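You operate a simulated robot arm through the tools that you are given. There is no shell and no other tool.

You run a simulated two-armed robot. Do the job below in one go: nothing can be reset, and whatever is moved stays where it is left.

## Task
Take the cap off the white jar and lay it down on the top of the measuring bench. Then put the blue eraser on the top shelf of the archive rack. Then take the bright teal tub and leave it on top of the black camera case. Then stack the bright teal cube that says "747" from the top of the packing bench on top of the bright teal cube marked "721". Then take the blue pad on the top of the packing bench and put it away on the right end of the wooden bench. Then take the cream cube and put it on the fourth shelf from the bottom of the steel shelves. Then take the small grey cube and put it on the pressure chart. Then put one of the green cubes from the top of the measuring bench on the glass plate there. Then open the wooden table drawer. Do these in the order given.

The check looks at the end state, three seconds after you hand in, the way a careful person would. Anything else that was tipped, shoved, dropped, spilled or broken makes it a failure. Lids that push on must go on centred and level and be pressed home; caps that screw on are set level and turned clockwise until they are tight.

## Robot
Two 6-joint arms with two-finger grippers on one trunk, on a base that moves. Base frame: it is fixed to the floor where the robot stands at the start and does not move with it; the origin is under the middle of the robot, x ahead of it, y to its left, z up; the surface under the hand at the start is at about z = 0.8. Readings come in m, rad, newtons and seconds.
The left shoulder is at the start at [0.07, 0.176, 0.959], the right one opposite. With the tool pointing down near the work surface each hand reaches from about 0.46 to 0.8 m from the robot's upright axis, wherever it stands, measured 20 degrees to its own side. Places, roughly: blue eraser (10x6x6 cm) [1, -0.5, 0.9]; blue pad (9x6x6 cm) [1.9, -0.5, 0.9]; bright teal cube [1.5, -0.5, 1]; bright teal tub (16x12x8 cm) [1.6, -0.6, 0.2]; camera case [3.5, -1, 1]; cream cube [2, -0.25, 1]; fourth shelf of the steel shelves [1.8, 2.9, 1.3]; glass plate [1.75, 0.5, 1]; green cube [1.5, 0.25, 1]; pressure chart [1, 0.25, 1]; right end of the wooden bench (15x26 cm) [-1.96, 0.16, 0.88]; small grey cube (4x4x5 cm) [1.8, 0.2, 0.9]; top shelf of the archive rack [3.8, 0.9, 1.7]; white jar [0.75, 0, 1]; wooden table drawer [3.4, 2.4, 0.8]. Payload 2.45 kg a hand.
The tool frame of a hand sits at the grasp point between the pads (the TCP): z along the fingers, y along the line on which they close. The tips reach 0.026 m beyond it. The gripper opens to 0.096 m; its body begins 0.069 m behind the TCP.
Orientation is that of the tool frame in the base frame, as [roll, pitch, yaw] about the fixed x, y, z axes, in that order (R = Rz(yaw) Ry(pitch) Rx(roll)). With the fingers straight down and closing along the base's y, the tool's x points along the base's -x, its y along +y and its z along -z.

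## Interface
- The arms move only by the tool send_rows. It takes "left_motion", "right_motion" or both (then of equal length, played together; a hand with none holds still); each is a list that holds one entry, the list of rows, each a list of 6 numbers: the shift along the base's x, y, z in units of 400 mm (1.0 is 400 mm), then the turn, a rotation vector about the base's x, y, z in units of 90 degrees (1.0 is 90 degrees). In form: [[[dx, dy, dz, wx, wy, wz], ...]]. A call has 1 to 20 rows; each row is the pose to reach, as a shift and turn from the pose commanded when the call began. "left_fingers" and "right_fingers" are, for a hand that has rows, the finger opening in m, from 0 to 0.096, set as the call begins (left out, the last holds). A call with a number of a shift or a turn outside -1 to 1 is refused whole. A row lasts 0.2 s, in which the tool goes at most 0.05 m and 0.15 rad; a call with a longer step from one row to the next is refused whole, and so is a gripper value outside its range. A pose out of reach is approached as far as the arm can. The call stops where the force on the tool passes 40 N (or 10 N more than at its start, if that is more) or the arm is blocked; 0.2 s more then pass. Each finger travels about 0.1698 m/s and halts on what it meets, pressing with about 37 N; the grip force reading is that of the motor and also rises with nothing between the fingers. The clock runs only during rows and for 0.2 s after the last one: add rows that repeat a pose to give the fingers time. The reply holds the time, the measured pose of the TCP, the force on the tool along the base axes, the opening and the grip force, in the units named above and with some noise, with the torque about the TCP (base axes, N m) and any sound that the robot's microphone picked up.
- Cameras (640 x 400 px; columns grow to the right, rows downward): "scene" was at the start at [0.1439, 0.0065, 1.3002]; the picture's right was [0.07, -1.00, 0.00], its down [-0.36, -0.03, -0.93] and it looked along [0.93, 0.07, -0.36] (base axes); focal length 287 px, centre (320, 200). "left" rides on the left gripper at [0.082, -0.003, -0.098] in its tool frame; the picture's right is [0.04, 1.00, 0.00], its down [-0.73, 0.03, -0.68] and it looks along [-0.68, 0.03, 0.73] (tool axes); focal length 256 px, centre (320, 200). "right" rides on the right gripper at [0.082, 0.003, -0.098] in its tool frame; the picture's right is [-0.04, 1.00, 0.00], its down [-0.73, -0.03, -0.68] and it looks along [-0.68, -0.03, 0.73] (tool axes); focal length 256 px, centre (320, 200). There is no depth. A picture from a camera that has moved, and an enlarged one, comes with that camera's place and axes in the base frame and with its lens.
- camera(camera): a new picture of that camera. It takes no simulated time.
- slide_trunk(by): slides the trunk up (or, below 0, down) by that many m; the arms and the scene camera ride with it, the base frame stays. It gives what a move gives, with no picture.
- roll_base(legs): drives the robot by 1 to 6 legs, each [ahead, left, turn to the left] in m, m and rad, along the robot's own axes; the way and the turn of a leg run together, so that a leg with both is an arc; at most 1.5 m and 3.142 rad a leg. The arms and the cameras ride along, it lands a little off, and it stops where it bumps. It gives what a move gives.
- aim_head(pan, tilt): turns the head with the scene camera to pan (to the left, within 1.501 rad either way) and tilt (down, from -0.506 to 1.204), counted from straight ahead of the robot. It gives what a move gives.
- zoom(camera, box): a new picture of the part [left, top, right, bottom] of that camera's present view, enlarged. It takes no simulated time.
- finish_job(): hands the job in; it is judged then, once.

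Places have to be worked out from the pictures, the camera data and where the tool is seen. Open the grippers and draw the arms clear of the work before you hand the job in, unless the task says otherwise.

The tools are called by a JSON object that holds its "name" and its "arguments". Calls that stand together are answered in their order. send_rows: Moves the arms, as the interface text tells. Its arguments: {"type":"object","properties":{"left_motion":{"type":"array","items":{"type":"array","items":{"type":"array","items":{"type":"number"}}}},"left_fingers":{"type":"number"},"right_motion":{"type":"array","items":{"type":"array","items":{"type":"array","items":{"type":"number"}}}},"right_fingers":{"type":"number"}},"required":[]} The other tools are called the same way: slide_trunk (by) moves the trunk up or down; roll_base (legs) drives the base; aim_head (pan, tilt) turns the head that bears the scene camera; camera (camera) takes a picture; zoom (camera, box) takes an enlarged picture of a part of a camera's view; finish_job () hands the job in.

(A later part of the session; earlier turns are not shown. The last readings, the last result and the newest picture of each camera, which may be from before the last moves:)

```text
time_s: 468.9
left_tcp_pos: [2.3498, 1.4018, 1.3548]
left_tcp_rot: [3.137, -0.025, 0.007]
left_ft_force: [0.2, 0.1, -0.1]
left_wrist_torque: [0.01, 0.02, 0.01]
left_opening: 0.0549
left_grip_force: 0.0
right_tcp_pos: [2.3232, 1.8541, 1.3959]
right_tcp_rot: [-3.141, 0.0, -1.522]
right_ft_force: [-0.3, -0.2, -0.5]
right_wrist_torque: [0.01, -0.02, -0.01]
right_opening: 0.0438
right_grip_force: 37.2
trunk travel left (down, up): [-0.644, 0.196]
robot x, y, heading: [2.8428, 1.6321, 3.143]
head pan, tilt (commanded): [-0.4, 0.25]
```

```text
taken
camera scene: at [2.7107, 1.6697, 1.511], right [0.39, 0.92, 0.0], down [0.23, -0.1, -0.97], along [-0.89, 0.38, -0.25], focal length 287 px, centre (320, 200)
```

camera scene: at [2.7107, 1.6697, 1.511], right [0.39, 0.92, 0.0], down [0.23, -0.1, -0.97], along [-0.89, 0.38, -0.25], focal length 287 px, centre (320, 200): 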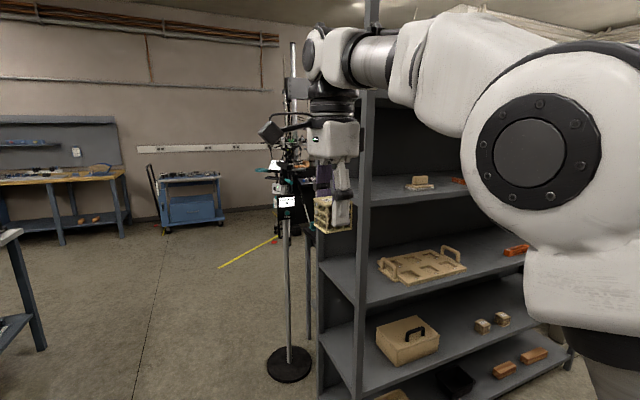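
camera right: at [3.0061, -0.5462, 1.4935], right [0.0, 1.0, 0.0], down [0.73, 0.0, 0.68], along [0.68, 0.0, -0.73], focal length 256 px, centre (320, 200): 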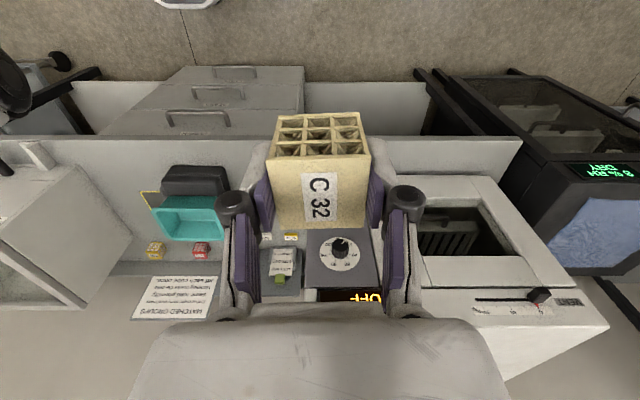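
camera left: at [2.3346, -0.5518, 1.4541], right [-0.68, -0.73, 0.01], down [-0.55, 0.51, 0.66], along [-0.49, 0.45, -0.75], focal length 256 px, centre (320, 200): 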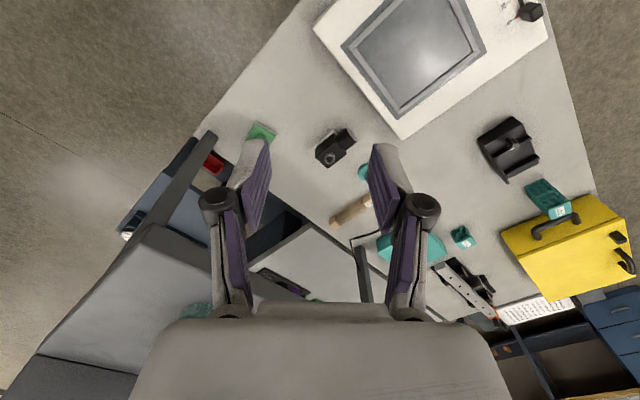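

I see the steel shelves with several levels. I move forward 8 cm and slide 0.85 m right to stand in front of them.

{"name": "roll_base", "arguments": {"legs": [[0.08, 0, 0], [0, -0.85, 0]]}}

{"name": "aim_head", "arguments": {"pan": 0.0, "tilt": 0.3}}

{"name": "camera", "arguments": {"camera": "scene"}}

{"name": "camera", "arguments": {"camera": "right"}}

{"name": "aim_head", "arguments": {"pan": 0.0, "tilt": 0.9}}

{"name": "camera", "arguments": {"camera": "scene"}}

```text
time_s: 474.1
left_tcp_pos: [2.2687, 2.2523, 1.3542]
left_tcp_rot: [3.137, -0.023, 0.01]
left_ft_force: [-0.4, 0.3, -0.2]
left_wrist_torque: [0.01, -0.03, 0.02]
left_opening: 0.0548
left_grip_force: 0.0
right_tcp_pos: [2.2414, 2.7037, 1.3957]
right_tcp_rot: [3.141, 0.002, -1.52]
right_ft_force: [-0.7, -0.7, -0.4]
right_wrist_torque: [-0.03, 0.01, 0.0]
right_opening: 0.0441
right_grip_force: 37.0
trunk travel left (down, up): [-0.644, 0.196]
robot x, y, heading: [2.765, 2.4838, -3.139]
head pan, tilt (commanded): [-0.4, 0.25]
```

```text
time_s: 475.0
left_tcp_pos: [2.2683, 2.2523, 1.3543]
left_tcp_rot: [3.135, -0.025, 0.012]
left_ft_force: [-0.2, 0.4, 0.9]
left_wrist_torque: [0.0, 0.01, 0.02]
left_opening: 0.055
left_grip_force: 0.0
right_tcp_pos: [2.2419, 2.7039, 1.396]
right_tcp_rot: [-3.142, 0.002, -1.52]
right_ft_force: [-0.2, -0.4, -0.8]
right_wrist_torque: [-0.02, 0.0, -0.02]
right_opening: 0.0439
right_grip_force: 37.0
trunk travel left (down, up): [-0.644, 0.196]
robot x, y, heading: [2.7623, 2.4852, -3.141]
head pan, tilt (commanded): [0.0, 0.3]
```

```text
taken
camera scene: at [2.6222, 2.4858, 1.5062], right [0.0, 1.0, 0.0], down [0.3, 0.0, -0.96], along [-0.96, 0.0, -0.3], focal length 287 px, centre (320, 200)
```

scene: 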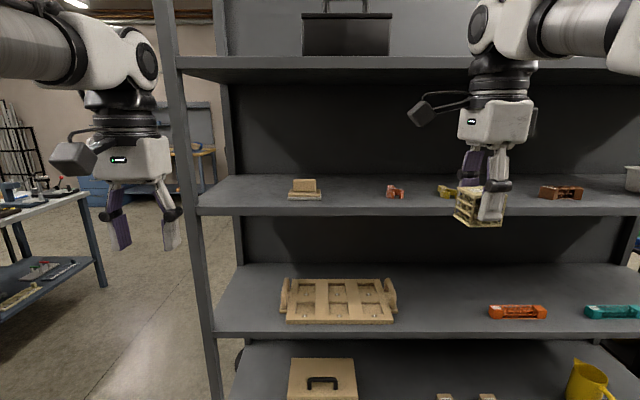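

```text
taken
camera right: at [2.2425, 2.6228, 1.4936], right [-1.0, -0.01, 0.0], down [-0.01, 0.73, 0.68], along [-0.01, 0.68, -0.73], focal length 256 px, centre (320, 200)
```

right: 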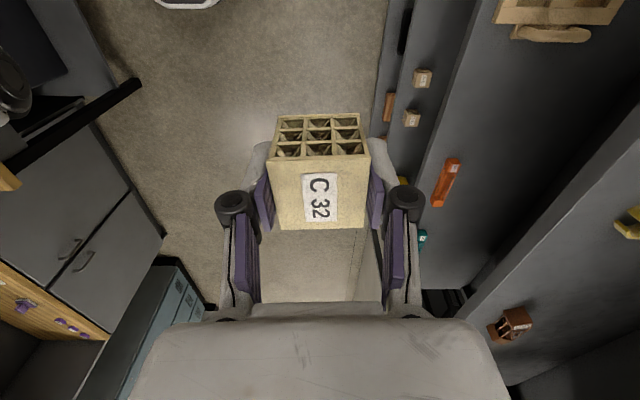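

```text
time_s: 476.0
left_tcp_pos: [2.2681, 2.252, 1.355]
left_tcp_rot: [3.137, -0.024, 0.013]
left_ft_force: [-0.2, -0.5, -0.1]
left_wrist_torque: [0.02, 0.01, -0.01]
left_opening: 0.0549
left_grip_force: 0.2
right_tcp_pos: [2.2417, 2.7041, 1.3959]
right_tcp_rot: [-3.141, 0.002, -1.52]
right_ft_force: [0.0, -0.7, 0.0]
right_wrist_torque: [0.04, -0.01, 0.0]
right_opening: 0.0439
right_grip_force: 36.8
trunk travel left (down, up): [-0.644, 0.196]
robot x, y, heading: [2.765, 2.4878, -3.138]
head pan, tilt (commanded): [0.0, 0.901]
```

```text
taken
camera scene: at [2.6401, 2.4857, 1.454], right [0.0, 1.0, 0.0], down [0.78, 0.0, -0.62], along [-0.62, 0.0, -0.78], focal length 287 px, centre (320, 200)
```

scene: 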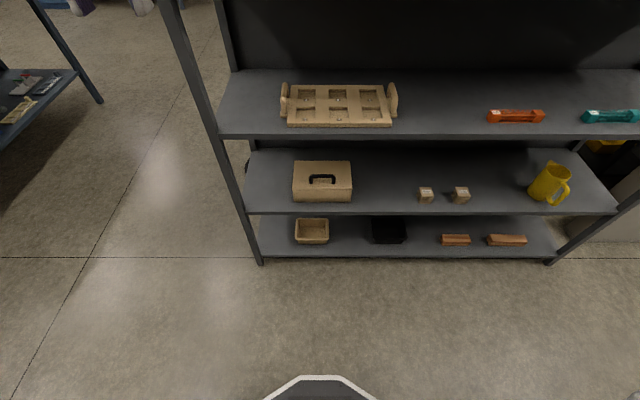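

The fourth shelf (from the bottom: floor-level, mug, tray, this one) is at z≈1.28 with the fifth shelf's underside only ≈0.29 m above it, so a tool-down hand cannot fit in. I need to hold the cube with a forward-leaning hand, so I'll set it on the wooden table behind me and re-grip. I turn to face the table and look.

{"name": "roll_base", "arguments": {"legs": [[0, 0, -3.141]]}}

{"name": "aim_head", "arguments": {"pan": 0.0, "tilt": 0.6}}

{"name": "camera", "arguments": {"camera": "scene"}}

```text
time_s: 483.7
left_tcp_pos: [3.2576, 2.7273, 1.3557]
left_tcp_rot: [3.137, -0.024, -3.114]
left_ft_force: [-0.4, -0.1, -0.4]
left_wrist_torque: [0.0, -0.04, 0.04]
left_opening: 0.055
left_grip_force: 0.0
right_tcp_pos: [3.2905, 2.2757, 1.3964]
right_tcp_rot: [-3.14, 0.001, 1.637]
right_ft_force: [-0.2, 0.7, -0.3]
right_wrist_torque: [-0.02, -0.01, 0.02]
right_opening: 0.044
right_grip_force: 37.0
trunk travel left (down, up): [-0.644, 0.196]
robot x, y, heading: [2.7617, 2.4858, 0.016]
head pan, tilt (commanded): [0.0, 0.901]
```

```text
time_s: 484.5
left_tcp_pos: [3.2574, 2.7283, 1.3563]
left_tcp_rot: [3.135, -0.024, -3.116]
left_ft_force: [-0.4, 0.5, -0.2]
left_wrist_torque: [-0.01, 0.02, 0.0]
left_opening: 0.0549
left_grip_force: 0.1
right_tcp_pos: [3.2913, 2.2767, 1.3968]
right_tcp_rot: [3.141, 0.001, 1.635]
right_ft_force: [1.0, -0.2, -0.3]
right_wrist_torque: [-0.01, 0.02, -0.01]
right_opening: 0.0435
right_grip_force: 36.7
trunk travel left (down, up): [-0.644, 0.196]
robot x, y, heading: [2.7633, 2.4861, 0.02]
head pan, tilt (commanded): [0.0, 0.6]
```

```text
taken
camera scene: at [2.9046, 2.4883, 1.4787], right [0.02, -1.0, 0.0], down [-0.57, -0.01, -0.82], along [0.82, 0.01, -0.57], focal length 287 px, centre (320, 200)
```

scene: 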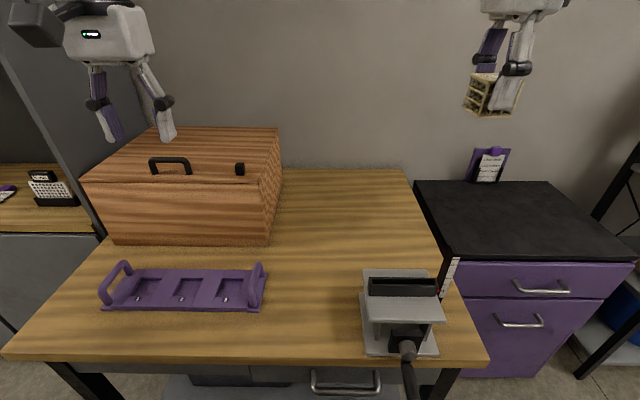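

The free spot near the table's front edge at about (3.30, 2.48) will do. I shift the robot 0.12 m left, then move the cube over that spot and lower to about 3 cm above the table.

{"name": "roll_base", "arguments": {"legs": [[0, 0.12, -0.018]]}}

{"name": "send_rows", "arguments": {"right_motion": [[[0.005, 0.04, -0.06, 0, 0, 0], [0.01, 0.08, -0.14, 0, 0, 0], [0.015, 0.12, -0.24, 0, 0, 0], [0.02, 0.16, -0.34, 0, 0, 0], [0.02, 0.19, -0.44, 0, 0, 0], [0.02, 0.2, -0.54, 0, 0, 0], [0.02, 0.2, -0.64, 0, 0, 0], [0.02, 0.2, -0.74, 0, 0, 0], [0.02, 0.2, -0.84, 0, 0, 0], [0.02, 0.2, -0.94, 0, 0, 0], [0.02, 0.2, -1.0, 0, 0, 0]]]}}

{"name": "camera", "arguments": {"camera": "scene"}}

{"name": "camera", "arguments": {"camera": "right"}}

```text
time_s: 485.7
left_tcp_pos: [3.2609, 2.8373, 1.3551]
left_tcp_rot: [3.134, -0.024, -3.132]
left_ft_force: [-0.7, 0.1, -0.1]
left_wrist_torque: [0.04, -0.01, 0.01]
left_opening: 0.055
left_grip_force: 0.0
right_tcp_pos: [3.2865, 2.3857, 1.3956]
right_tcp_rot: [3.14, 0.002, 1.62]
right_ft_force: [-0.8, 0.1, -0.8]
right_wrist_torque: [0.0, 0.03, -0.03]
right_opening: 0.0439
right_grip_force: 37.5
trunk travel left (down, up): [-0.644, 0.196]
robot x, y, heading: [2.7671, 2.6084, -0.0]
head pan, tilt (commanded): [0.0, 0.6]
```

```text
time_s: 488.1
left_tcp_pos: [3.2629, 2.8385, 1.3538]
left_tcp_rot: [3.137, -0.025, -3.133]
left_ft_force: [0.1, 0.2, 0.8]
left_wrist_torque: [0.0, -0.01, -0.01]
left_opening: 0.0548
left_grip_force: 0.1
right_tcp_pos: [3.2952, 2.4632, 0.9998]
right_tcp_rot: [3.137, -0.014, 1.604]
right_ft_force: [0.5, -0.1, -1.5]
right_wrist_torque: [0.02, 0.02, 0.02]
right_opening: 0.0439
right_grip_force: 36.8
trunk travel left (down, up): [-0.644, 0.196]
robot x, y, heading: [2.7661, 2.6045, -0.005]
head pan, tilt (commanded): [0.0, 0.6]
```

```text
taken
camera scene: at [2.9046, 2.606, 1.4787], right [0.0, -1.0, 0.0], down [-0.57, 0.0, -0.82], along [0.82, 0.0, -0.57], focal length 287 px, centre (320, 200)
```

scene: 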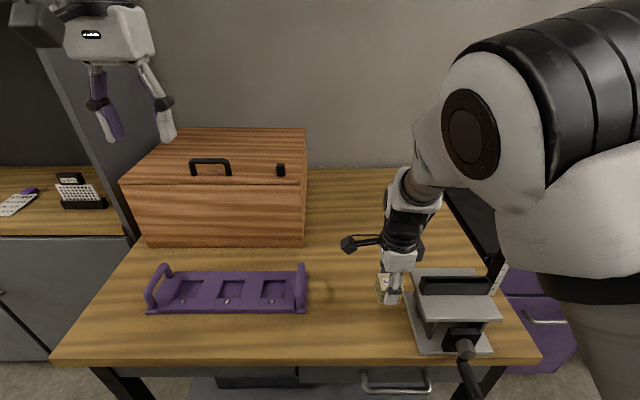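

```text
taken
camera right: at [3.2962, 2.5441, 1.0986], right [1.0, -0.01, 0.01], down [-0.01, -0.74, 0.67], along [0.0, -0.67, -0.74], focal length 256 px, centre (320, 200)
```

right: 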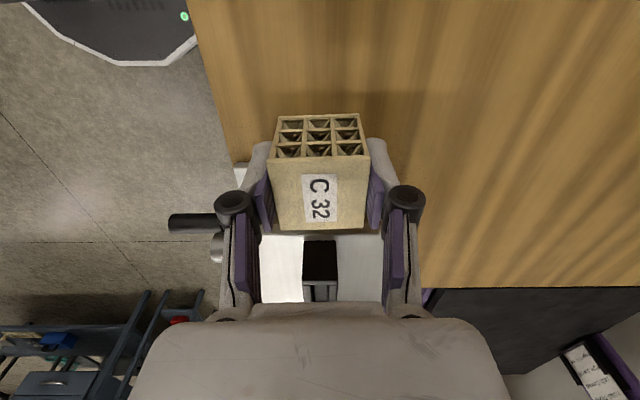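

The vise is close on the right (its edge at y≈2.405), so I shift 7.5 cm further left before setting the cube down.

{"name": "roll_base", "arguments": {"legs": [[0, 0.075, 0]]}}

{"name": "send_rows", "arguments": {"right_motion": [[[0, 0, -0.08, 0, 0, 0], [0, 0, -0.14, 0, 0, 0], [0, 0, -0.17, 0, 0, 0], [0, 0, -0.18, 0, 0, 0], [0, 0, -0.19, 0, 0, 0], [0, 0, -0.2, 0, 0, 0], [0, 0, -0.2, 0, 0, 0]]]}}

{"name": "zoom", "arguments": {"camera": "scene", "box": [280, 200, 480, 350]}}

```text
time_s: 489.2
left_tcp_pos: [3.2618, 2.9108, 1.3551]
left_tcp_rot: [3.135, -0.024, -3.133]
left_ft_force: [0.2, -0.1, 0.2]
left_wrist_torque: [0.0, 0.0, 0.02]
left_opening: 0.0552
left_grip_force: 0.0
right_tcp_pos: [3.2945, 2.537, 0.996]
right_tcp_rot: [-3.14, -0.015, 1.604]
right_ft_force: [0.1, -0.4, -0.4]
right_wrist_torque: [0.02, 0.05, 0.02]
right_opening: 0.0437
right_grip_force: 36.7
trunk travel left (down, up): [-0.644, 0.196]
robot x, y, heading: [2.7615, 2.6827, -0.002]
head pan, tilt (commanded): [0.0, 0.6]
```

```text
time_s: 490.8
left_tcp_pos: [3.261, 2.9132, 1.3541]
left_tcp_rot: [3.135, -0.025, -3.133]
left_ft_force: [0.4, -1.0, -0.3]
left_wrist_torque: [0.0, 0.04, -0.01]
left_opening: 0.0549
left_grip_force: 0.1
right_tcp_pos: [3.2944, 2.5372, 0.9186]
right_tcp_rot: [-3.141, -0.015, 1.604]
right_ft_force: [1.5, -0.4, 10.8]
right_wrist_torque: [-0.27, -0.08, 0.04]
right_opening: 0.0438
right_grip_force: 36.2
trunk travel left (down, up): [-0.644, 0.196]
robot x, y, heading: [2.7687, 2.6783, -0.006]
head pan, tilt (commanded): [0.0, 0.6]
```

```text
2.67 times, centred on (380, 275) of scene
camera zoom: at [2.9028, 2.6804, 1.479], right [0.0, -1.0, 0.0], down [-0.56, 0.0, -0.83], along [0.83, 0.0, -0.56], focal length 766 px, centre (160, 0)
```

zoom: 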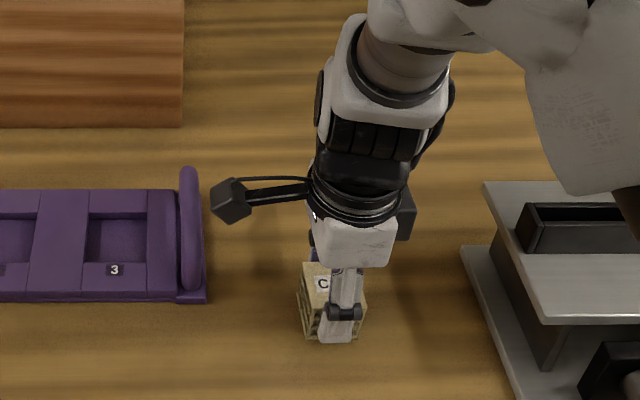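

The cube touches the table (z≈0.88). I release it and rise.

{"name": "send_rows", "arguments": {"right_motion": [[[0, 0, 0.003, 0, 0, 0], [0, 0, 0.004, 0, 0, 0], [0, 0, 0.01, 0, 0, 0], [0, 0, 0.05, 0, 0, 0], [0, 0, 0.12, 0, 0, 0], [0, 0, 0.22, 0, 0, 0], [0, 0, 0.34, 0, 0, 0], [0, 0, 0.46, 0, 0, 0], [0, 0, 0.58, 0, 0, 0], [0, 0, 0.65, 0, 0, 0]]], "right_fingers": 0.075}}

{"name": "camera", "arguments": {"camera": "scene"}}

{"name": "camera", "arguments": {"camera": "right"}}

```text
time_s: 493.0
left_tcp_pos: [3.2626, 2.9132, 1.3539]
left_tcp_rot: [3.138, -0.023, -3.132]
left_ft_force: [-0.4, 1.0, -0.3]
left_wrist_torque: [-0.02, 0.0, 0.0]
left_opening: 0.0549
left_grip_force: 0.0
right_tcp_pos: [3.2938, 2.5379, 1.1777]
right_tcp_rot: [-3.141, -0.012, 1.604]
right_ft_force: [0.1, 0.4, -0.5]
right_wrist_torque: [0.01, 0.0, 0.0]
right_opening: 0.0748
right_grip_force: 0.0
trunk travel left (down, up): [-0.644, 0.196]
robot x, y, heading: [2.7641, 2.679, 0.004]
head pan, tilt (commanded): [0.0, 0.6]
```

```text
taken
camera scene: at [2.9031, 2.6803, 1.4788], right [0.0, -1.0, 0.0], down [-0.56, 0.0, -0.83], along [0.83, 0.0, -0.56], focal length 287 px, centre (320, 200)
```

scene: 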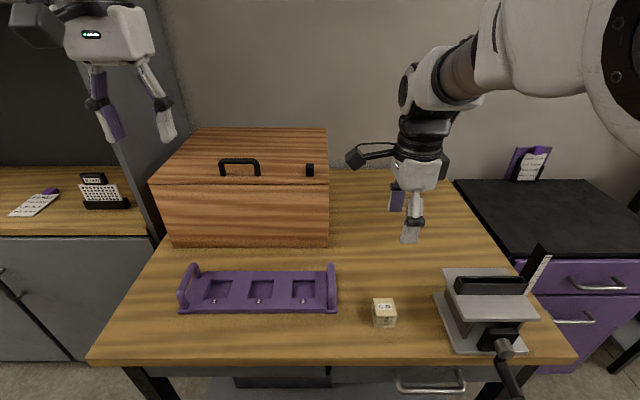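

```text
taken
camera right: at [3.2944, 2.6185, 1.276], right [1.0, -0.01, 0.0], down [0.0, -0.74, 0.67], along [-0.01, -0.67, -0.74], focal length 256 px, centre (320, 200)
```

right: 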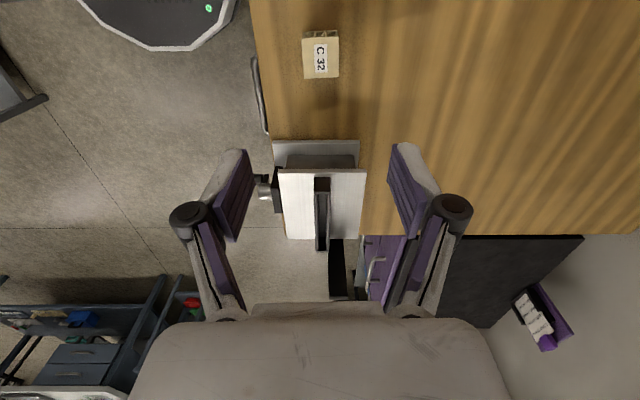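

Cube stands at about (3.294, 2.537). I back up 15 cm and swing the right hand into a 45° forward-leaning pose above it, closing sideways.

{"name": "roll_base", "arguments": {"legs": [[-0.15, 0, 0]]}}

{"name": "send_rows", "arguments": {"right_motion": [[[0.029, 0, 0.0, -0.03, -0.03, 0.073], [0.058, 0, 0.0, -0.06, -0.06, 0.145], [0.087, 0, 0.0, -0.09, -0.09, 0.218], [0.115, 0, -0.02, -0.12, -0.12, 0.29], [0.144, 0, -0.04, -0.15, -0.15, 0.363], [0.173, 0, -0.06, -0.18, -0.18, 0.436], [0.202, 0, -0.09, -0.21, -0.21, 0.508], [0.231, 0, -0.12, -0.241, -0.241, 0.581], [0.26, 0, -0.15, -0.271, -0.271, 0.653], [0.288, 0, -0.18, -0.301, -0.301, 0.726], [0.317, 0, -0.21, -0.331, -0.331, 0.799], [0.346, 0, -0.25, -0.361, -0.361, 0.871], [0.375, 0, -0.28, -0.391, -0.391, 0.944], [0.375, 0, -0.28, -0.391, -0.391, 0.944]]]}}

{"name": "camera", "arguments": {"camera": "right"}}

{"name": "camera", "arguments": {"camera": "scene"}}

```text
time_s: 494.3
left_tcp_pos: [3.1154, 2.912, 1.3529]
left_tcp_rot: [3.138, -0.027, -3.133]
left_ft_force: [-0.7, 0.3, 0.3]
left_wrist_torque: [0.01, 0.04, 0.02]
left_opening: 0.0549
left_grip_force: 0.0
right_tcp_pos: [3.148, 2.5384, 1.1748]
right_tcp_rot: [-3.138, -0.014, 1.604]
right_ft_force: [-0.6, -0.3, -0.3]
right_wrist_torque: [-0.04, 0.03, 0.01]
right_opening: 0.0752
right_grip_force: 0.0
trunk travel left (down, up): [-0.644, 0.196]
robot x, y, heading: [2.6172, 2.6829, -0.002]
head pan, tilt (commanded): [0.0, 0.6]
```

```text
time_s: 497.3
left_tcp_pos: [3.1128, 2.9118, 1.3547]
left_tcp_rot: [3.136, -0.026, -3.134]
left_ft_force: [0.0, -0.6, 0.2]
left_wrist_torque: [-0.02, 0.0, -0.02]
left_opening: 0.0549
left_grip_force: 0.1
right_tcp_pos: [3.2893, 2.5382, 1.0772]
right_tcp_rot: [3.088, 0.736, 3.063]
right_ft_force: [0.7, -0.8, -0.5]
right_wrist_torque: [0.0, -0.01, 0.0]
right_opening: 0.0751
right_grip_force: 0.0
right hand out of reach, approached as far as the arm can: row 12, 13, 14
trunk travel left (down, up): [-0.644, 0.196]
robot x, y, heading: [2.615, 2.6827, -0.002]
head pan, tilt (commanded): [0.0, 0.6]
```

```text
taken
camera right: at [3.1627, 2.5461, 1.0945], right [0.07, 1.0, 0.07], down [0.08, -0.07, 0.99], along [0.99, -0.07, -0.09], focal length 256 px, centre (320, 200)
```

right: 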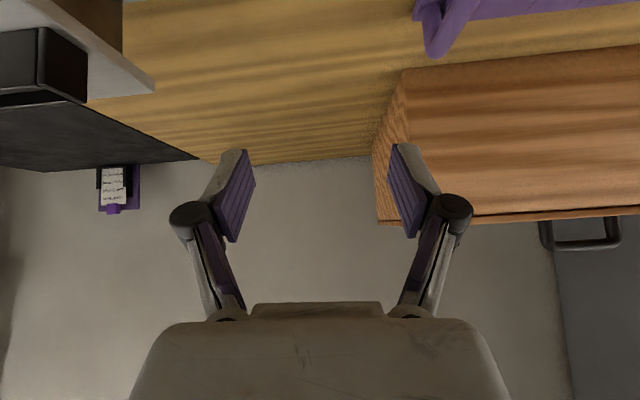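

```text
taken
camera scene: at [2.7552, 2.6801, 1.4787], right [0.0, -1.0, 0.0], down [-0.57, 0.0, -0.82], along [0.82, 0.0, -0.57], focal length 287 px, centre (320, 200)
```

scene: 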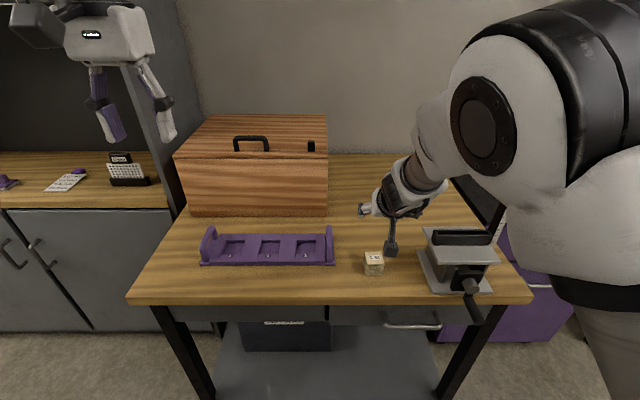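

The hand is a few degrees off because the arm is too folded here. I back up another 15 cm and re-extend with the orientation corrected.

{"name": "roll_base", "arguments": {"legs": [[-0.15, 0, 0]]}}

{"name": "send_rows", "arguments": {"right_motion": [[[0.08, 0, 0, -0.005, -0.006, 0.01], [0.16, 0, 0, -0.01, -0.012, 0.02], [0.24, 0, 0, -0.015, -0.018, 0.03], [0.32, 0, 0, -0.02, -0.024, 0.04], [0.39, 0, 0, -0.0255, -0.0306, 0.0478], [0.39, 0, 0, -0.0255, -0.0306, 0.0478]]]}}

{"name": "camera", "arguments": {"camera": "right"}}

{"name": "zoom", "arguments": {"camera": "scene", "box": [310, 150, 510, 320]}}

```text
time_s: 498.7
left_tcp_pos: [2.9663, 2.9134, 1.3535]
left_tcp_rot: [3.137, -0.026, -3.133]
left_ft_force: [0.8, 0.3, 0.1]
left_wrist_torque: [-0.01, 0.04, -0.01]
left_opening: 0.0551
left_grip_force: 0.1
right_tcp_pos: [3.1413, 2.538, 1.0707]
right_tcp_rot: [3.088, 0.726, 3.063]
right_ft_force: [0.5, -0.5, 0.3]
right_wrist_torque: [0.01, -0.01, 0.0]
right_opening: 0.0748
right_grip_force: 0.1
trunk travel left (down, up): [-0.644, 0.196]
robot x, y, heading: [2.4669, 2.6815, -0.001]
head pan, tilt (commanded): [0.0, 0.6]
```

```text
time_s: 500.1
left_tcp_pos: [2.9621, 2.913, 1.3558]
left_tcp_rot: [3.137, -0.024, -3.132]
left_ft_force: [-0.9, 0.1, -0.4]
left_wrist_torque: [-0.01, -0.01, 0.0]
left_opening: 0.0549
left_grip_force: 0.0
right_tcp_pos: [3.2948, 2.5385, 1.0734]
right_tcp_rot: [-3.141, 0.776, -3.109]
right_ft_force: [0.3, -0.6, -0.3]
right_wrist_torque: [0.02, -0.02, 0.02]
right_opening: 0.0751
right_grip_force: 0.0
trunk travel left (down, up): [-0.644, 0.196]
robot x, y, heading: [2.4647, 2.6828, 0.002]
head pan, tilt (commanded): [0.0, 0.6]
```

```text
taken
camera right: at [3.1668, 2.538, 1.0854], right [-0.01, 1.0, 0.03], down [0.05, -0.03, 1.0], along [1.0, 0.01, -0.05], focal length 256 px, centre (320, 200)
```

right: 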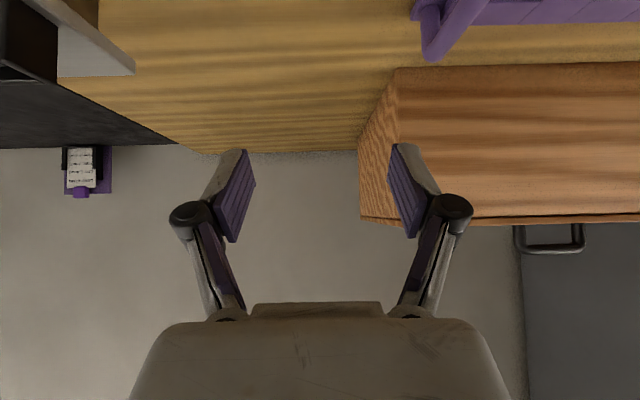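

```text
2.35 times, centred on (410, 235) of scene
camera zoom: at [2.6047, 2.6809, 1.4789], right [0.0, -1.0, 0.0], down [-0.56, 0.0, -0.83], along [0.83, 0.0, -0.56], focal length 676 px, centre (108, 118)
```

zoom: 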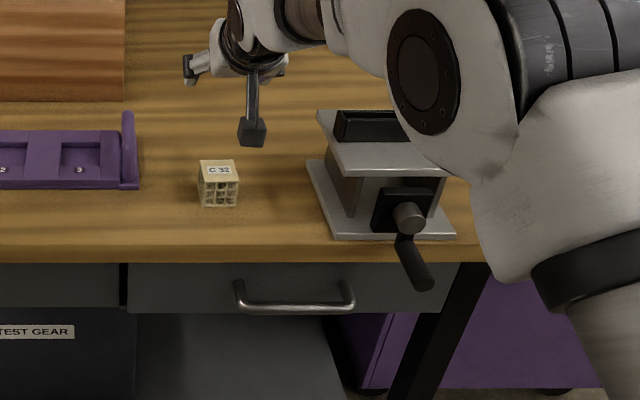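

Orientation is right now (44.5°, aligned). I descend around the cube and close.

{"name": "send_rows", "arguments": {"right_motion": [[[0, -0.003, -0.09, 0, 0, 0], [0.001, -0.003, -0.18, 0, 0, 0], [0.001, -0.003, -0.26, 0, 0, 0], [0.001, -0.003, -0.33, 0, 0, 0], [0.001, -0.003, -0.37, 0, 0, 0], [0.001, -0.003, -0.392, 0, 0, 0], [0.001, -0.003, -0.392, 0, 0, 0]]]}}

{"name": "camera", "arguments": {"camera": "right"}}

{"name": "zoom", "arguments": {"camera": "scene", "box": [310, 150, 510, 320]}}

```text
time_s: 501.7
left_tcp_pos: [2.9649, 2.9136, 1.3544]
left_tcp_rot: [3.136, -0.027, -3.134]
left_ft_force: [0.0, 0.2, -0.5]
left_wrist_torque: [0.01, -0.01, -0.04]
left_opening: 0.055
left_grip_force: 0.0
right_tcp_pos: [3.2965, 2.5375, 0.9145]
right_tcp_rot: [3.139, 0.778, -3.109]
right_ft_force: [0.9, 0.6, -0.2]
right_wrist_torque: [-0.01, 0.02, -0.02]
right_opening: 0.0749
right_grip_force: 0.0
trunk travel left (down, up): [-0.644, 0.196]
robot x, y, heading: [2.4649, 2.6813, -0.004]
head pan, tilt (commanded): [0.0, 0.6]
```

```text
taken
camera right: at [3.1691, 2.5374, 0.9274], right [-0.01, 1.0, 0.03], down [0.05, -0.03, 1.0], along [1.0, 0.01, -0.05], focal length 256 px, centre (320, 200)
```

right: 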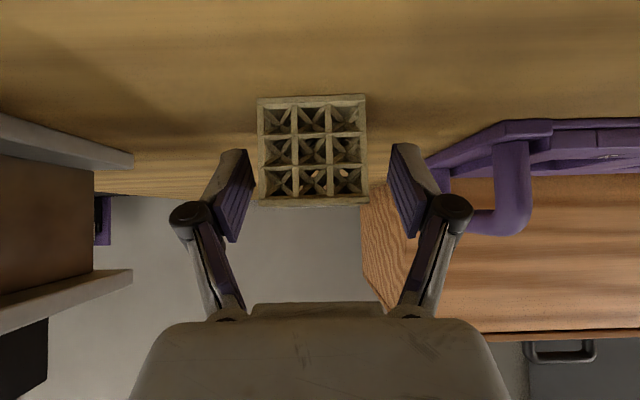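

```text
2.35 times, centred on (410, 235) of scene
camera zoom: at [2.606, 2.6806, 1.4787], right [0.0, -1.0, 0.0], down [-0.57, 0.0, -0.82], along [0.82, 0.0, -0.57], focal length 676 px, centre (108, 118)
```

zoom: 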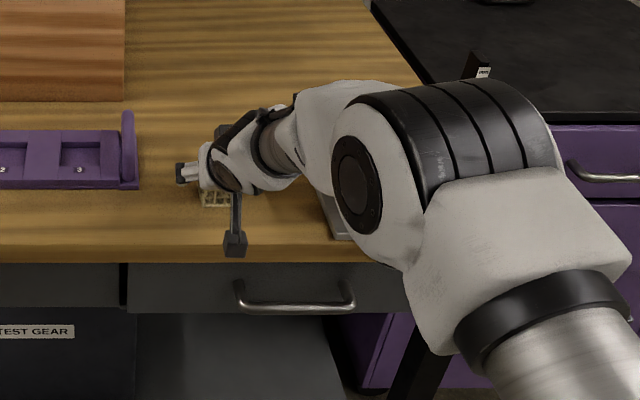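

The cube is between the fingers; I close the grip.

{"name": "send_rows", "arguments": {"right_motion": [[[0, -0.005, 0, 0, 0, 0], [0, -0.008, 0, 0, 0, 0], [0, -0.008, 0, 0, 0, 0], [0, -0.008, 0, 0, 0, 0]]], "right_fingers": 0.02}}

{"name": "send_rows", "arguments": {"right_motion": [[[0, 0, 0.04, 0, 0, 0], [0, 0, 0.1, 0, 0, 0], [0, 0, 0.18, 0, 0, 0], [0, 0, 0.28, 0, 0, 0], [0, 0, 0.38, 0, 0, 0], [0, 0, 0.48, 0, 0, 0]]]}}

{"name": "camera", "arguments": {"camera": "right"}}

{"name": "camera", "arguments": {"camera": "scene"}}

```text
time_s: 502.7
left_tcp_pos: [2.9641, 2.9136, 1.3548]
left_tcp_rot: [3.136, -0.024, -3.134]
left_ft_force: [0.3, 0.8, -0.6]
left_wrist_torque: [-0.01, -0.01, -0.01]
left_opening: 0.0551
left_grip_force: 0.1
right_tcp_pos: [3.296, 2.5353, 0.9148]
right_tcp_rot: [3.14, 0.777, -3.109]
right_ft_force: [0.4, 1.1, 1.7]
right_wrist_torque: [0.02, 0.0, -0.01]
right_opening: 0.0437
right_grip_force: 37.1
trunk travel left (down, up): [-0.644, 0.196]
robot x, y, heading: [2.4662, 2.6784, 0.002]
head pan, tilt (commanded): [0.0, 0.6]
```

```text
time_s: 504.1
left_tcp_pos: [2.9626, 2.9131, 1.3535]
left_tcp_rot: [3.136, -0.023, -3.132]
left_ft_force: [-1.1, 0.1, 0.7]
left_wrist_torque: [0.02, -0.04, 0.0]
left_opening: 0.0548
left_grip_force: 0.1
right_tcp_pos: [3.2953, 2.5343, 1.1079]
right_tcp_rot: [3.141, 0.778, -3.106]
right_ft_force: [-0.4, 0.0, -0.3]
right_wrist_torque: [-0.03, 0.01, -0.02]
right_opening: 0.044
right_grip_force: 37.0
trunk travel left (down, up): [-0.644, 0.196]
robot x, y, heading: [2.47, 2.6794, -0.004]
head pan, tilt (commanded): [0.0, 0.6]
```

```text
taken
camera right: at [3.1675, 2.5336, 1.1207], right [-0.01, 1.0, 0.03], down [0.05, -0.03, 1.0], along [1.0, 0.01, -0.05], focal length 256 px, centre (320, 200)
```

right: 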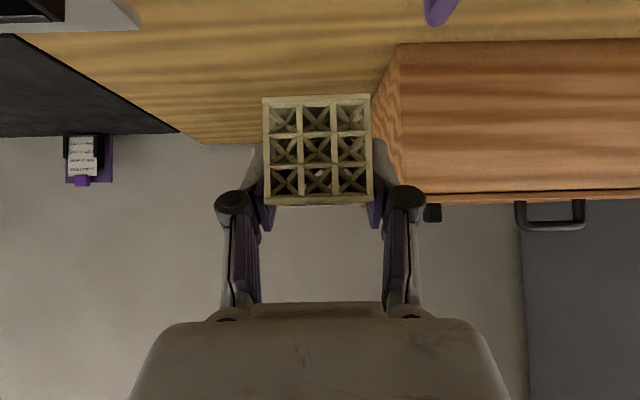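

```text
taken
camera scene: at [2.6049, 2.6807, 1.4788], right [0.0, -1.0, 0.0], down [-0.56, 0.0, -0.83], along [0.83, 0.0, -0.56], focal length 287 px, centre (320, 200)
```

scene: 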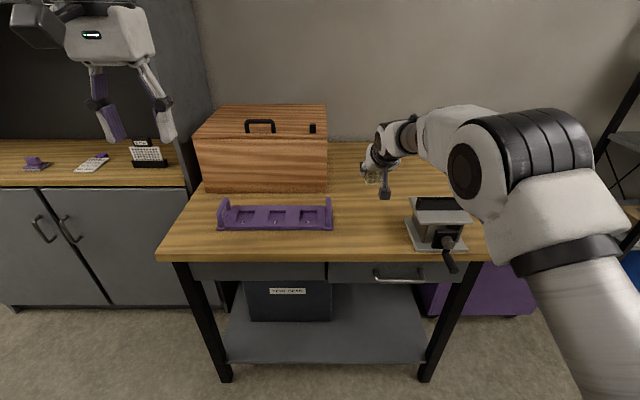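

The cube is held level by the leaning hand. I retract and raise it, drive to the aisle centre, and turn to face the shelves.

{"name": "send_rows", "arguments": {"right_motion": [[[-0.05, 0, 0.07, 0, 0, 0], [-0.1, 0, 0.14, 0, 0, 0], [-0.15, 0, 0.21, 0, 0, 0], [-0.2, 0, 0.28, 0, 0, 0], [-0.26, 0, 0.35, 0, 0, 0], [-0.32, 0, 0.42, 0, 0, 0], [-0.38, 0, 0.49, 0, 0, 0], [-0.44, 0, 0.56, 0, 0, 0], [-0.5, 0, 0.625, 0, 0, 0], [-0.5, 0, 0.625, 0, 0, 0]]]}}

{"name": "roll_base", "arguments": {"legs": [[0.28, 0, 0], [0, 0, 3.141]]}}

{"name": "aim_head", "arguments": {"pan": 0.0, "tilt": 0.3}}

{"name": "camera", "arguments": {"camera": "scene"}}

{"name": "camera", "arguments": {"camera": "right"}}

```text
time_s: 506.3
left_tcp_pos: [2.965, 2.9124, 1.3538]
left_tcp_rot: [3.135, -0.027, -3.132]
left_ft_force: [0.7, 0.4, 0.0]
left_wrist_torque: [-0.01, 0.0, 0.0]
left_opening: 0.0549
left_grip_force: 0.1
right_tcp_pos: [3.0984, 2.536, 1.3561]
right_tcp_rot: [3.14, 0.775, -3.11]
right_ft_force: [-0.1, -0.8, -0.2]
right_wrist_torque: [0.0, 0.0, -0.02]
right_opening: 0.0438
right_grip_force: 37.0
trunk travel left (down, up): [-0.644, 0.196]
robot x, y, heading: [2.4658, 2.6806, -0.002]
head pan, tilt (commanded): [0.0, 0.6]
```

```text
time_s: 515.6
left_tcp_pos: [2.2498, 2.4456, 1.3551]
left_tcp_rot: [3.138, -0.027, 0.014]
left_ft_force: [-0.1, 0.3, 0.3]
left_wrist_torque: [-0.01, 0.04, 0.0]
left_opening: 0.055
left_grip_force: 0.1
right_tcp_pos: [2.1141, 2.8251, 1.3565]
right_tcp_rot: [3.139, 0.778, 0.036]
right_ft_force: [0.2, 0.2, -0.1]
right_wrist_torque: [0.01, 0.01, 0.01]
right_opening: 0.0441
right_grip_force: 37.1
trunk travel left (down, up): [-0.644, 0.196]
robot x, y, heading: [2.7448, 2.6817, -3.137]
head pan, tilt (commanded): [0.0, 0.6]
```

```text
time_s: 516.4
left_tcp_pos: [2.2498, 2.4461, 1.354]
left_tcp_rot: [3.134, -0.026, 0.013]
left_ft_force: [-0.1, 0.2, -0.1]
left_wrist_torque: [-0.02, -0.01, -0.02]
left_opening: 0.055
left_grip_force: 0.0
right_tcp_pos: [2.1144, 2.8239, 1.3564]
right_tcp_rot: [3.141, 0.777, 0.038]
right_ft_force: [0.0, -0.4, -1.4]
right_wrist_torque: [0.0, -0.01, 0.0]
right_opening: 0.0438
right_grip_force: 37.3
trunk travel left (down, up): [-0.644, 0.196]
robot x, y, heading: [2.7428, 2.6826, -3.137]
head pan, tilt (commanded): [0.0, 0.3]
```

```text
taken
camera scene: at [2.603, 2.6799, 1.5062], right [0.0, 1.0, 0.0], down [0.3, 0.0, -0.95], along [-0.95, 0.0, -0.3], focal length 287 px, centre (320, 200)
```

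scene: 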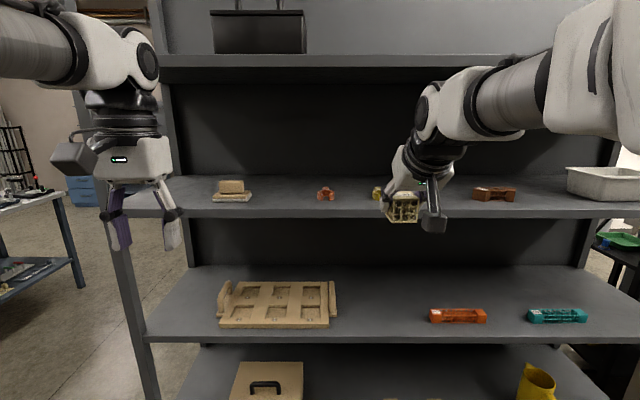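

```text
taken
camera right: at [2.2414, 2.8266, 1.3685], right [0.01, -1.0, 0.03], down [-0.05, 0.03, 1.0], along [-1.0, -0.01, -0.05], focal length 256 px, centre (320, 200)
```

right: 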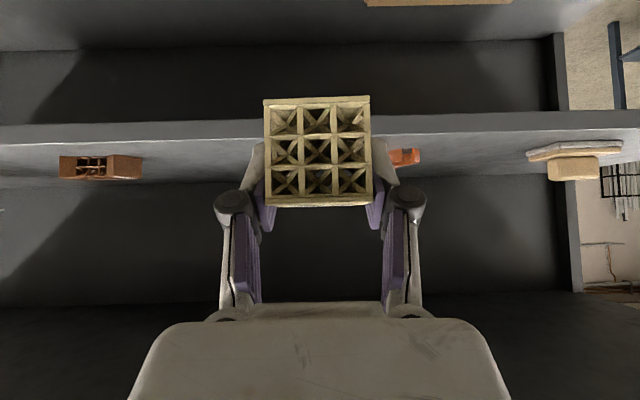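

The bay between the yellow and brown pieces (y≈2.89–3.08) on the fourth shelf is free. I slide 0.16 m right and 0.21 m forward so the cube enters above the shelf.

{"name": "roll_base", "arguments": {"legs": [[0, -0.161, 0], [0.17, 0, 0]]}}

{"name": "camera", "arguments": {"camera": "scene"}}

{"name": "camera", "arguments": {"camera": "right"}}

```text
time_s: 518.9
left_tcp_pos: [2.0819, 2.6072, 1.3561]
left_tcp_rot: [3.136, -0.022, 0.013]
left_ft_force: [-0.1, -0.6, 0.3]
left_wrist_torque: [-0.03, 0.06, 0.0]
left_opening: 0.0552
left_grip_force: 0.1
right_tcp_pos: [1.9486, 2.9845, 1.3581]
right_tcp_rot: [3.141, 0.778, 0.038]
right_ft_force: [1.1, -0.2, 0.4]
right_wrist_torque: [0.0, -0.03, 0.0]
right_opening: 0.0439
right_grip_force: 37.1
trunk travel left (down, up): [-0.644, 0.196]
robot x, y, heading: [2.575, 2.8412, -3.141]
head pan, tilt (commanded): [0.0, 0.3]
```

```text
taken
camera scene: at [2.4357, 2.8403, 1.5066], right [0.0, 1.0, 0.0], down [0.29, 0.0, -0.96], along [-0.96, 0.0, -0.29], focal length 287 px, centre (320, 200)
```

scene: 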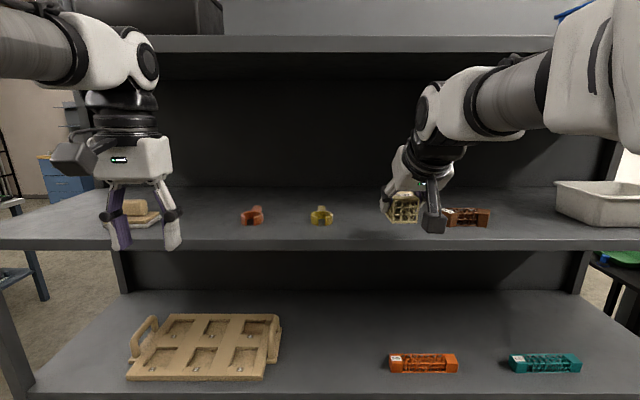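

```text
taken
camera right: at [2.0742, 2.9876, 1.3698], right [0.01, -1.0, 0.03], down [-0.05, 0.03, 1.0], along [-1.0, -0.01, -0.05], focal length 256 px, centre (320, 200)
```

right: 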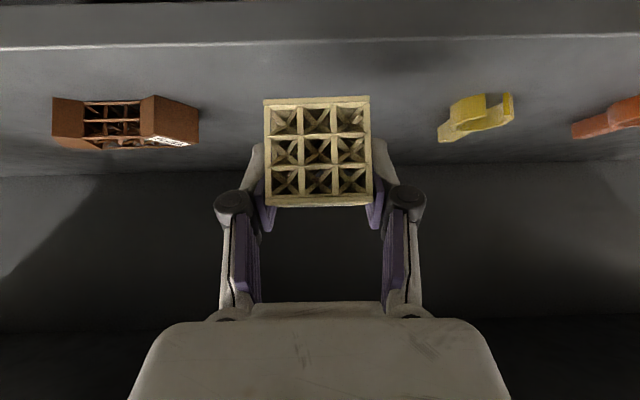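

The gap is well centred. I extend 5.5 cm further with the arm and lower to about 8 mm above the shelf.

{"name": "send_rows", "arguments": {"right_motion": [[[-0.05, 0, 0, 0, 0, 0], [-0.1, 0, 0, 0, 0, 0], [-0.1375, 0, 0, 0, 0, 0], [-0.1375, 0, -0.04, 0, 0, 0], [-0.1375, 0, -0.07, 0, 0, 0], [-0.1375, 0, -0.0825, 0, 0, 0], [-0.1375, 0, -0.0825, 0, 0, 0]]]}}

{"name": "zoom", "arguments": {"camera": "scene", "box": [340, 140, 500, 260]}}

{"name": "camera", "arguments": {"camera": "right"}}

```text
time_s: 520.5
left_tcp_pos: [2.0797, 2.6088, 1.355]
left_tcp_rot: [3.136, -0.022, 0.014]
left_ft_force: [0.8, -0.5, 0.3]
left_wrist_torque: [0.04, 0.01, 0.0]
left_opening: 0.0548
left_grip_force: 0.1
right_tcp_pos: [1.89, 2.9872, 1.3233]
right_tcp_rot: [3.139, 0.775, 0.037]
right_ft_force: [0.3, -0.5, -1.4]
right_wrist_torque: [-0.02, -0.02, -0.01]
right_opening: 0.0437
right_grip_force: 36.6
trunk travel left (down, up): [-0.644, 0.196]
robot x, y, heading: [2.5764, 2.8397, -3.141]
head pan, tilt (commanded): [0.0, 0.3]
```

```text
3.33 times, centred on (420, 200) of scene
camera zoom: at [2.4334, 2.8408, 1.5063], right [0.0, 1.0, 0.0], down [0.3, 0.0, -0.96], along [-0.96, 0.0, -0.3], focal length 958 px, centre (-13, 200)
```

zoom: 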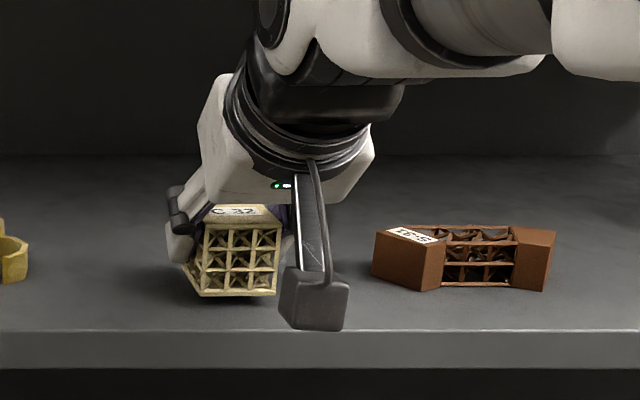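

```text
taken
camera right: at [2.0173, 2.9885, 1.3353], right [0.01, -1.0, 0.03], down [-0.05, 0.03, 1.0], along [-1.0, -0.01, -0.05], focal length 256 px, centre (320, 200)
```

right: 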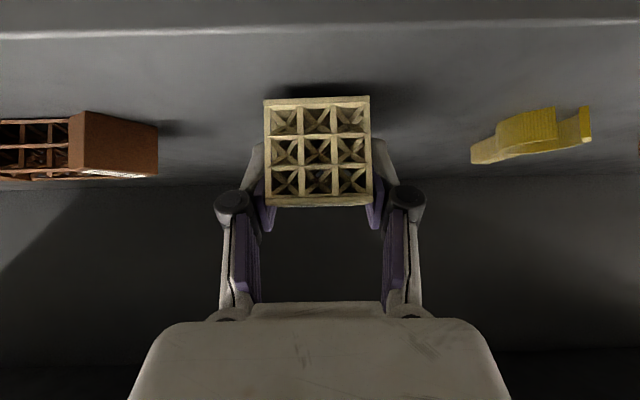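

Good placement. I lower the remaining millimetres to contact.

{"name": "send_rows", "arguments": {"right_motion": [[[0, 0, -0.01, 0, 0, 0], [0, 0, -0.016, 0, 0, 0], [0, 0, -0.02, 0, 0, 0], [0, 0, -0.02, 0, 0, 0]]]}}

{"name": "zoom", "arguments": {"camera": "scene", "box": [340, 140, 500, 260]}}

```text
time_s: 521.5
left_tcp_pos: [2.0794, 2.6091, 1.3538]
left_tcp_rot: [3.136, -0.023, 0.012]
left_ft_force: [0.3, 0.5, -0.3]
left_wrist_torque: [0.04, -0.01, -0.01]
left_opening: 0.0549
left_grip_force: 0.1
right_tcp_pos: [1.89, 2.9862, 1.315]
right_tcp_rot: [3.139, 0.776, 0.036]
right_ft_force: [-0.6, -0.2, 1.5]
right_wrist_torque: [-0.01, -0.05, 0.01]
right_opening: 0.0439
right_grip_force: 36.8
trunk travel left (down, up): [-0.644, 0.196]
robot x, y, heading: [2.5752, 2.8374, -3.141]
head pan, tilt (commanded): [0.0, 0.3]
```

```text
3.33 times, centred on (420, 200) of scene
camera zoom: at [2.4332, 2.8408, 1.5063], right [0.0, 1.0, 0.0], down [0.3, 0.0, -0.96], along [-0.96, 0.0, -0.3], focal length 958 px, centre (-13, 200)
```

zoom: 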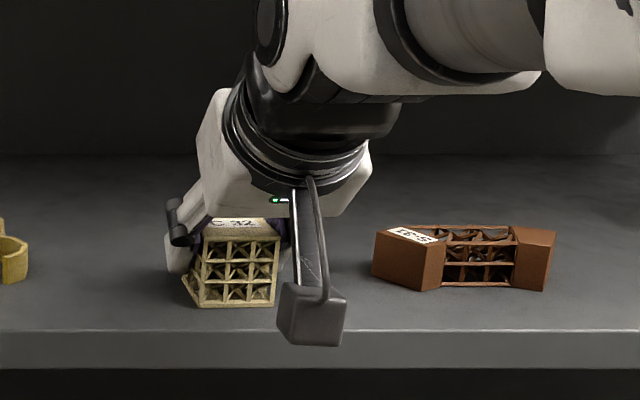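

Contact just begins (force sign changed). I lower 1 mm more, open, and retreat back along the tool axis.

{"name": "send_rows", "arguments": {"right_motion": [[[0, 0, -0.003, 0, 0, 0], [0, 0, -0.003, 0, 0, 0]]]}}

{"name": "send_rows", "arguments": {"right_motion": [[[0, 0, 0, 0, 0, 0], [0, 0, 0, 0, 0, 0], [0.02, 0, 0.02, 0, 0, 0], [0.06, 0, 0.06, 0, 0, 0], [0.12, 0, 0.1, 0, 0, 0], [0.2, 0, 0.12, 0, 0, 0], [0.28, 0, 0.14, 0, 0, 0], [0.36, 0, 0.14, 0, 0, 0], [0.36, 0, 0.14, 0, 0, 0]]], "right_fingers": 0.07}}

{"name": "zoom", "arguments": {"camera": "scene", "box": [280, 140, 500, 280]}}

{"name": "camera", "arguments": {"camera": "right"}}

```text
time_s: 522.1
left_tcp_pos: [2.0805, 2.6075, 1.3538]
left_tcp_rot: [3.135, -0.024, 0.013]
left_ft_force: [-1.3, -0.5, -0.7]
left_wrist_torque: [0.0, 0.0, 0.03]
left_opening: 0.055
left_grip_force: 0.1
right_tcp_pos: [1.8911, 2.9864, 1.3147]
right_tcp_rot: [3.138, 0.779, 0.037]
right_ft_force: [-2.7, 1.9, 7.6]
right_wrist_torque: [0.1, 0.02, 0.03]
right_opening: 0.0439
right_grip_force: 36.9
trunk travel left (down, up): [-0.644, 0.196]
robot x, y, heading: [2.5777, 2.8456, -3.139]
head pan, tilt (commanded): [0.0, 0.3]
```

```text
time_s: 524.1
left_tcp_pos: [2.0793, 2.6085, 1.3545]
left_tcp_rot: [3.136, -0.023, 0.012]
left_ft_force: [-0.2, 0.0, 0.1]
left_wrist_torque: [-0.02, 0.03, 0.02]
left_opening: 0.0549
left_grip_force: 0.1
right_tcp_pos: [1.9532, 2.9837, 1.3734]
right_tcp_rot: [3.139, 0.776, 0.038]
right_ft_force: [0.3, -0.2, -0.4]
right_wrist_torque: [-0.01, -0.02, 0.02]
right_opening: 0.0701
right_grip_force: 0.1
right hand out of reach, approached as far as the arm can: row 6, 7, 8, 9
trunk travel left (down, up): [-0.644, 0.196]
robot x, y, heading: [2.5778, 2.8411, -3.137]
head pan, tilt (commanded): [0.0, 0.3]
```

```text
2.86 times, centred on (390, 210) of scene
camera zoom: at [2.433, 2.8409, 1.5062], right [0.0, 1.0, 0.0], down [0.3, 0.0, -0.96], along [-0.96, 0.0, -0.3], focal length 821 px, centre (120, 171)
```

zoom: 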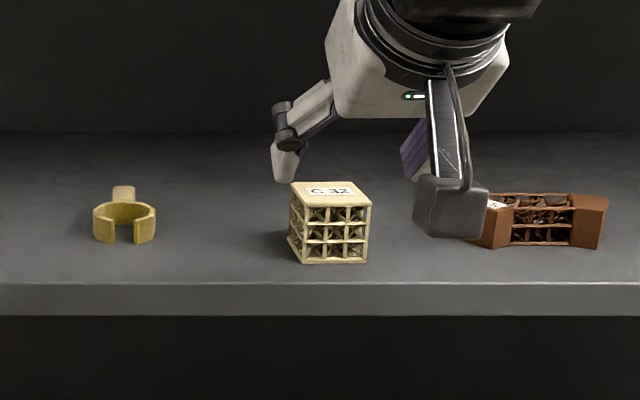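

```text
taken
camera right: at [2.0784, 2.9855, 1.385], right [0.01, -1.0, 0.03], down [-0.05, 0.03, 1.0], along [-1.0, -0.01, -0.05], focal length 256 px, centre (320, 200)
```

right: 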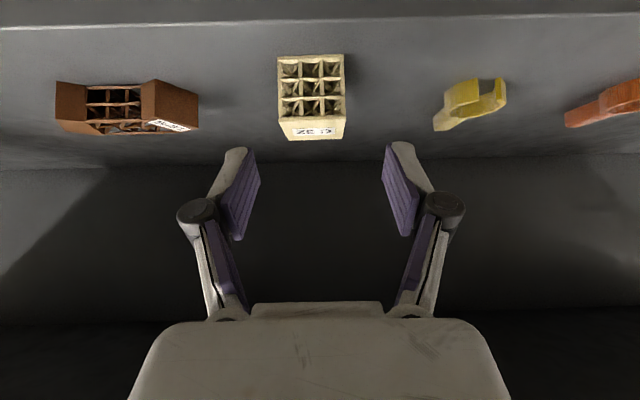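

Task 6 is done: C 32 stands on the fourth shelf. I back away, return the right hand to tool-down, and turn to look toward the measuring bench's far side.

{"name": "roll_base", "arguments": {"legs": [[-0.22, 0, 0]]}}

{"name": "send_rows", "arguments": {"right_motion": [[[0.0, 0, 0, 0, -0.05, 0], [-0.01, 0, 0, 0, -0.1, 0], [-0.02, 0, 0, 0, -0.15, 0], [-0.03, 0, 0, 0, -0.2, 0], [-0.04, 0, 0, 0, -0.25, 0], [-0.04, 0, 0, 0, -0.3, 0], [-0.04, 0, 0, 0, -0.35, 0], [-0.04, 0, 0, 0, -0.4, 0], [-0.04, 0, 0, 0, -0.45, 0], [-0.04, 0, 0, 0, -0.495, 0], [-0.04, 0, 0, 0, -0.495, 0]]]}}

{"name": "aim_head", "arguments": {"pan": 0.9, "tilt": 0.4}}

{"name": "camera", "arguments": {"camera": "scene"}}

```text
time_s: 525.8
left_tcp_pos: [2.2968, 2.6075, 1.3535]
left_tcp_rot: [3.138, -0.026, 0.011]
left_ft_force: [0.2, 0.4, -1.1]
left_wrist_torque: [-0.01, -0.02, -0.02]
left_opening: 0.055
left_grip_force: 0.1
right_tcp_pos: [2.1693, 2.9853, 1.3714]
right_tcp_rot: [3.14, 0.773, 0.034]
right_ft_force: [-0.4, -0.3, 0.6]
right_wrist_torque: [0.0, 0.01, 0.05]
right_opening: 0.0699
right_grip_force: 0.2
trunk travel left (down, up): [-0.644, 0.196]
robot x, y, heading: [2.7951, 2.8436, -3.14]
head pan, tilt (commanded): [0.0, 0.3]
```

```text
time_s: 528.2
left_tcp_pos: [2.297, 2.6097, 1.3549]
left_tcp_rot: [3.137, -0.027, 0.011]
left_ft_force: [0.3, -0.6, 0.5]
left_wrist_torque: [0.01, 0.0, -0.02]
left_opening: 0.0545
left_grip_force: 0.0
right_tcp_pos: [2.159, 2.9863, 1.3685]
right_tcp_rot: [3.12, 0.109, 0.025]
right_ft_force: [-0.1, -0.4, 0.3]
right_wrist_torque: [0.0, -0.04, 0.02]
right_opening: 0.07
right_grip_force: 0.0
right hand out of reach, approached as far as the arm can: row 9, 10, 11
trunk travel left (down, up): [-0.644, 0.196]
robot x, y, heading: [2.7947, 2.8407, -3.132]
head pan, tilt (commanded): [0.0, 0.3]
```

```text
time_s: 529.4
left_tcp_pos: [2.2978, 2.6091, 1.3548]
left_tcp_rot: [3.137, -0.026, 0.013]
left_ft_force: [0.3, -0.7, -0.4]
left_wrist_torque: [0.01, 0.02, -0.01]
left_opening: 0.0549
left_grip_force: 0.0
right_tcp_pos: [2.1592, 2.9863, 1.3702]
right_tcp_rot: [3.118, 0.109, 0.024]
right_ft_force: [-0.4, -0.1, 0.0]
right_wrist_torque: [0.01, 0.03, 0.01]
right_opening: 0.0697
right_grip_force: 0.1
trunk travel left (down, up): [-0.644, 0.196]
robot x, y, heading: [2.7933, 2.8416, -3.142]
head pan, tilt (commanded): [0.901, 0.4]
```

```text
taken
camera scene: at [2.6879, 2.769, 1.497], right [-0.78, 0.62, 0.0], down [0.24, 0.3, -0.92], along [-0.57, -0.72, -0.39], focal length 287 px, centre (320, 200)
```

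scene: 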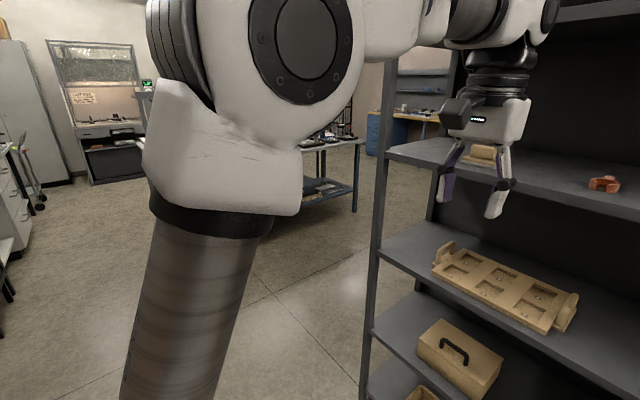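

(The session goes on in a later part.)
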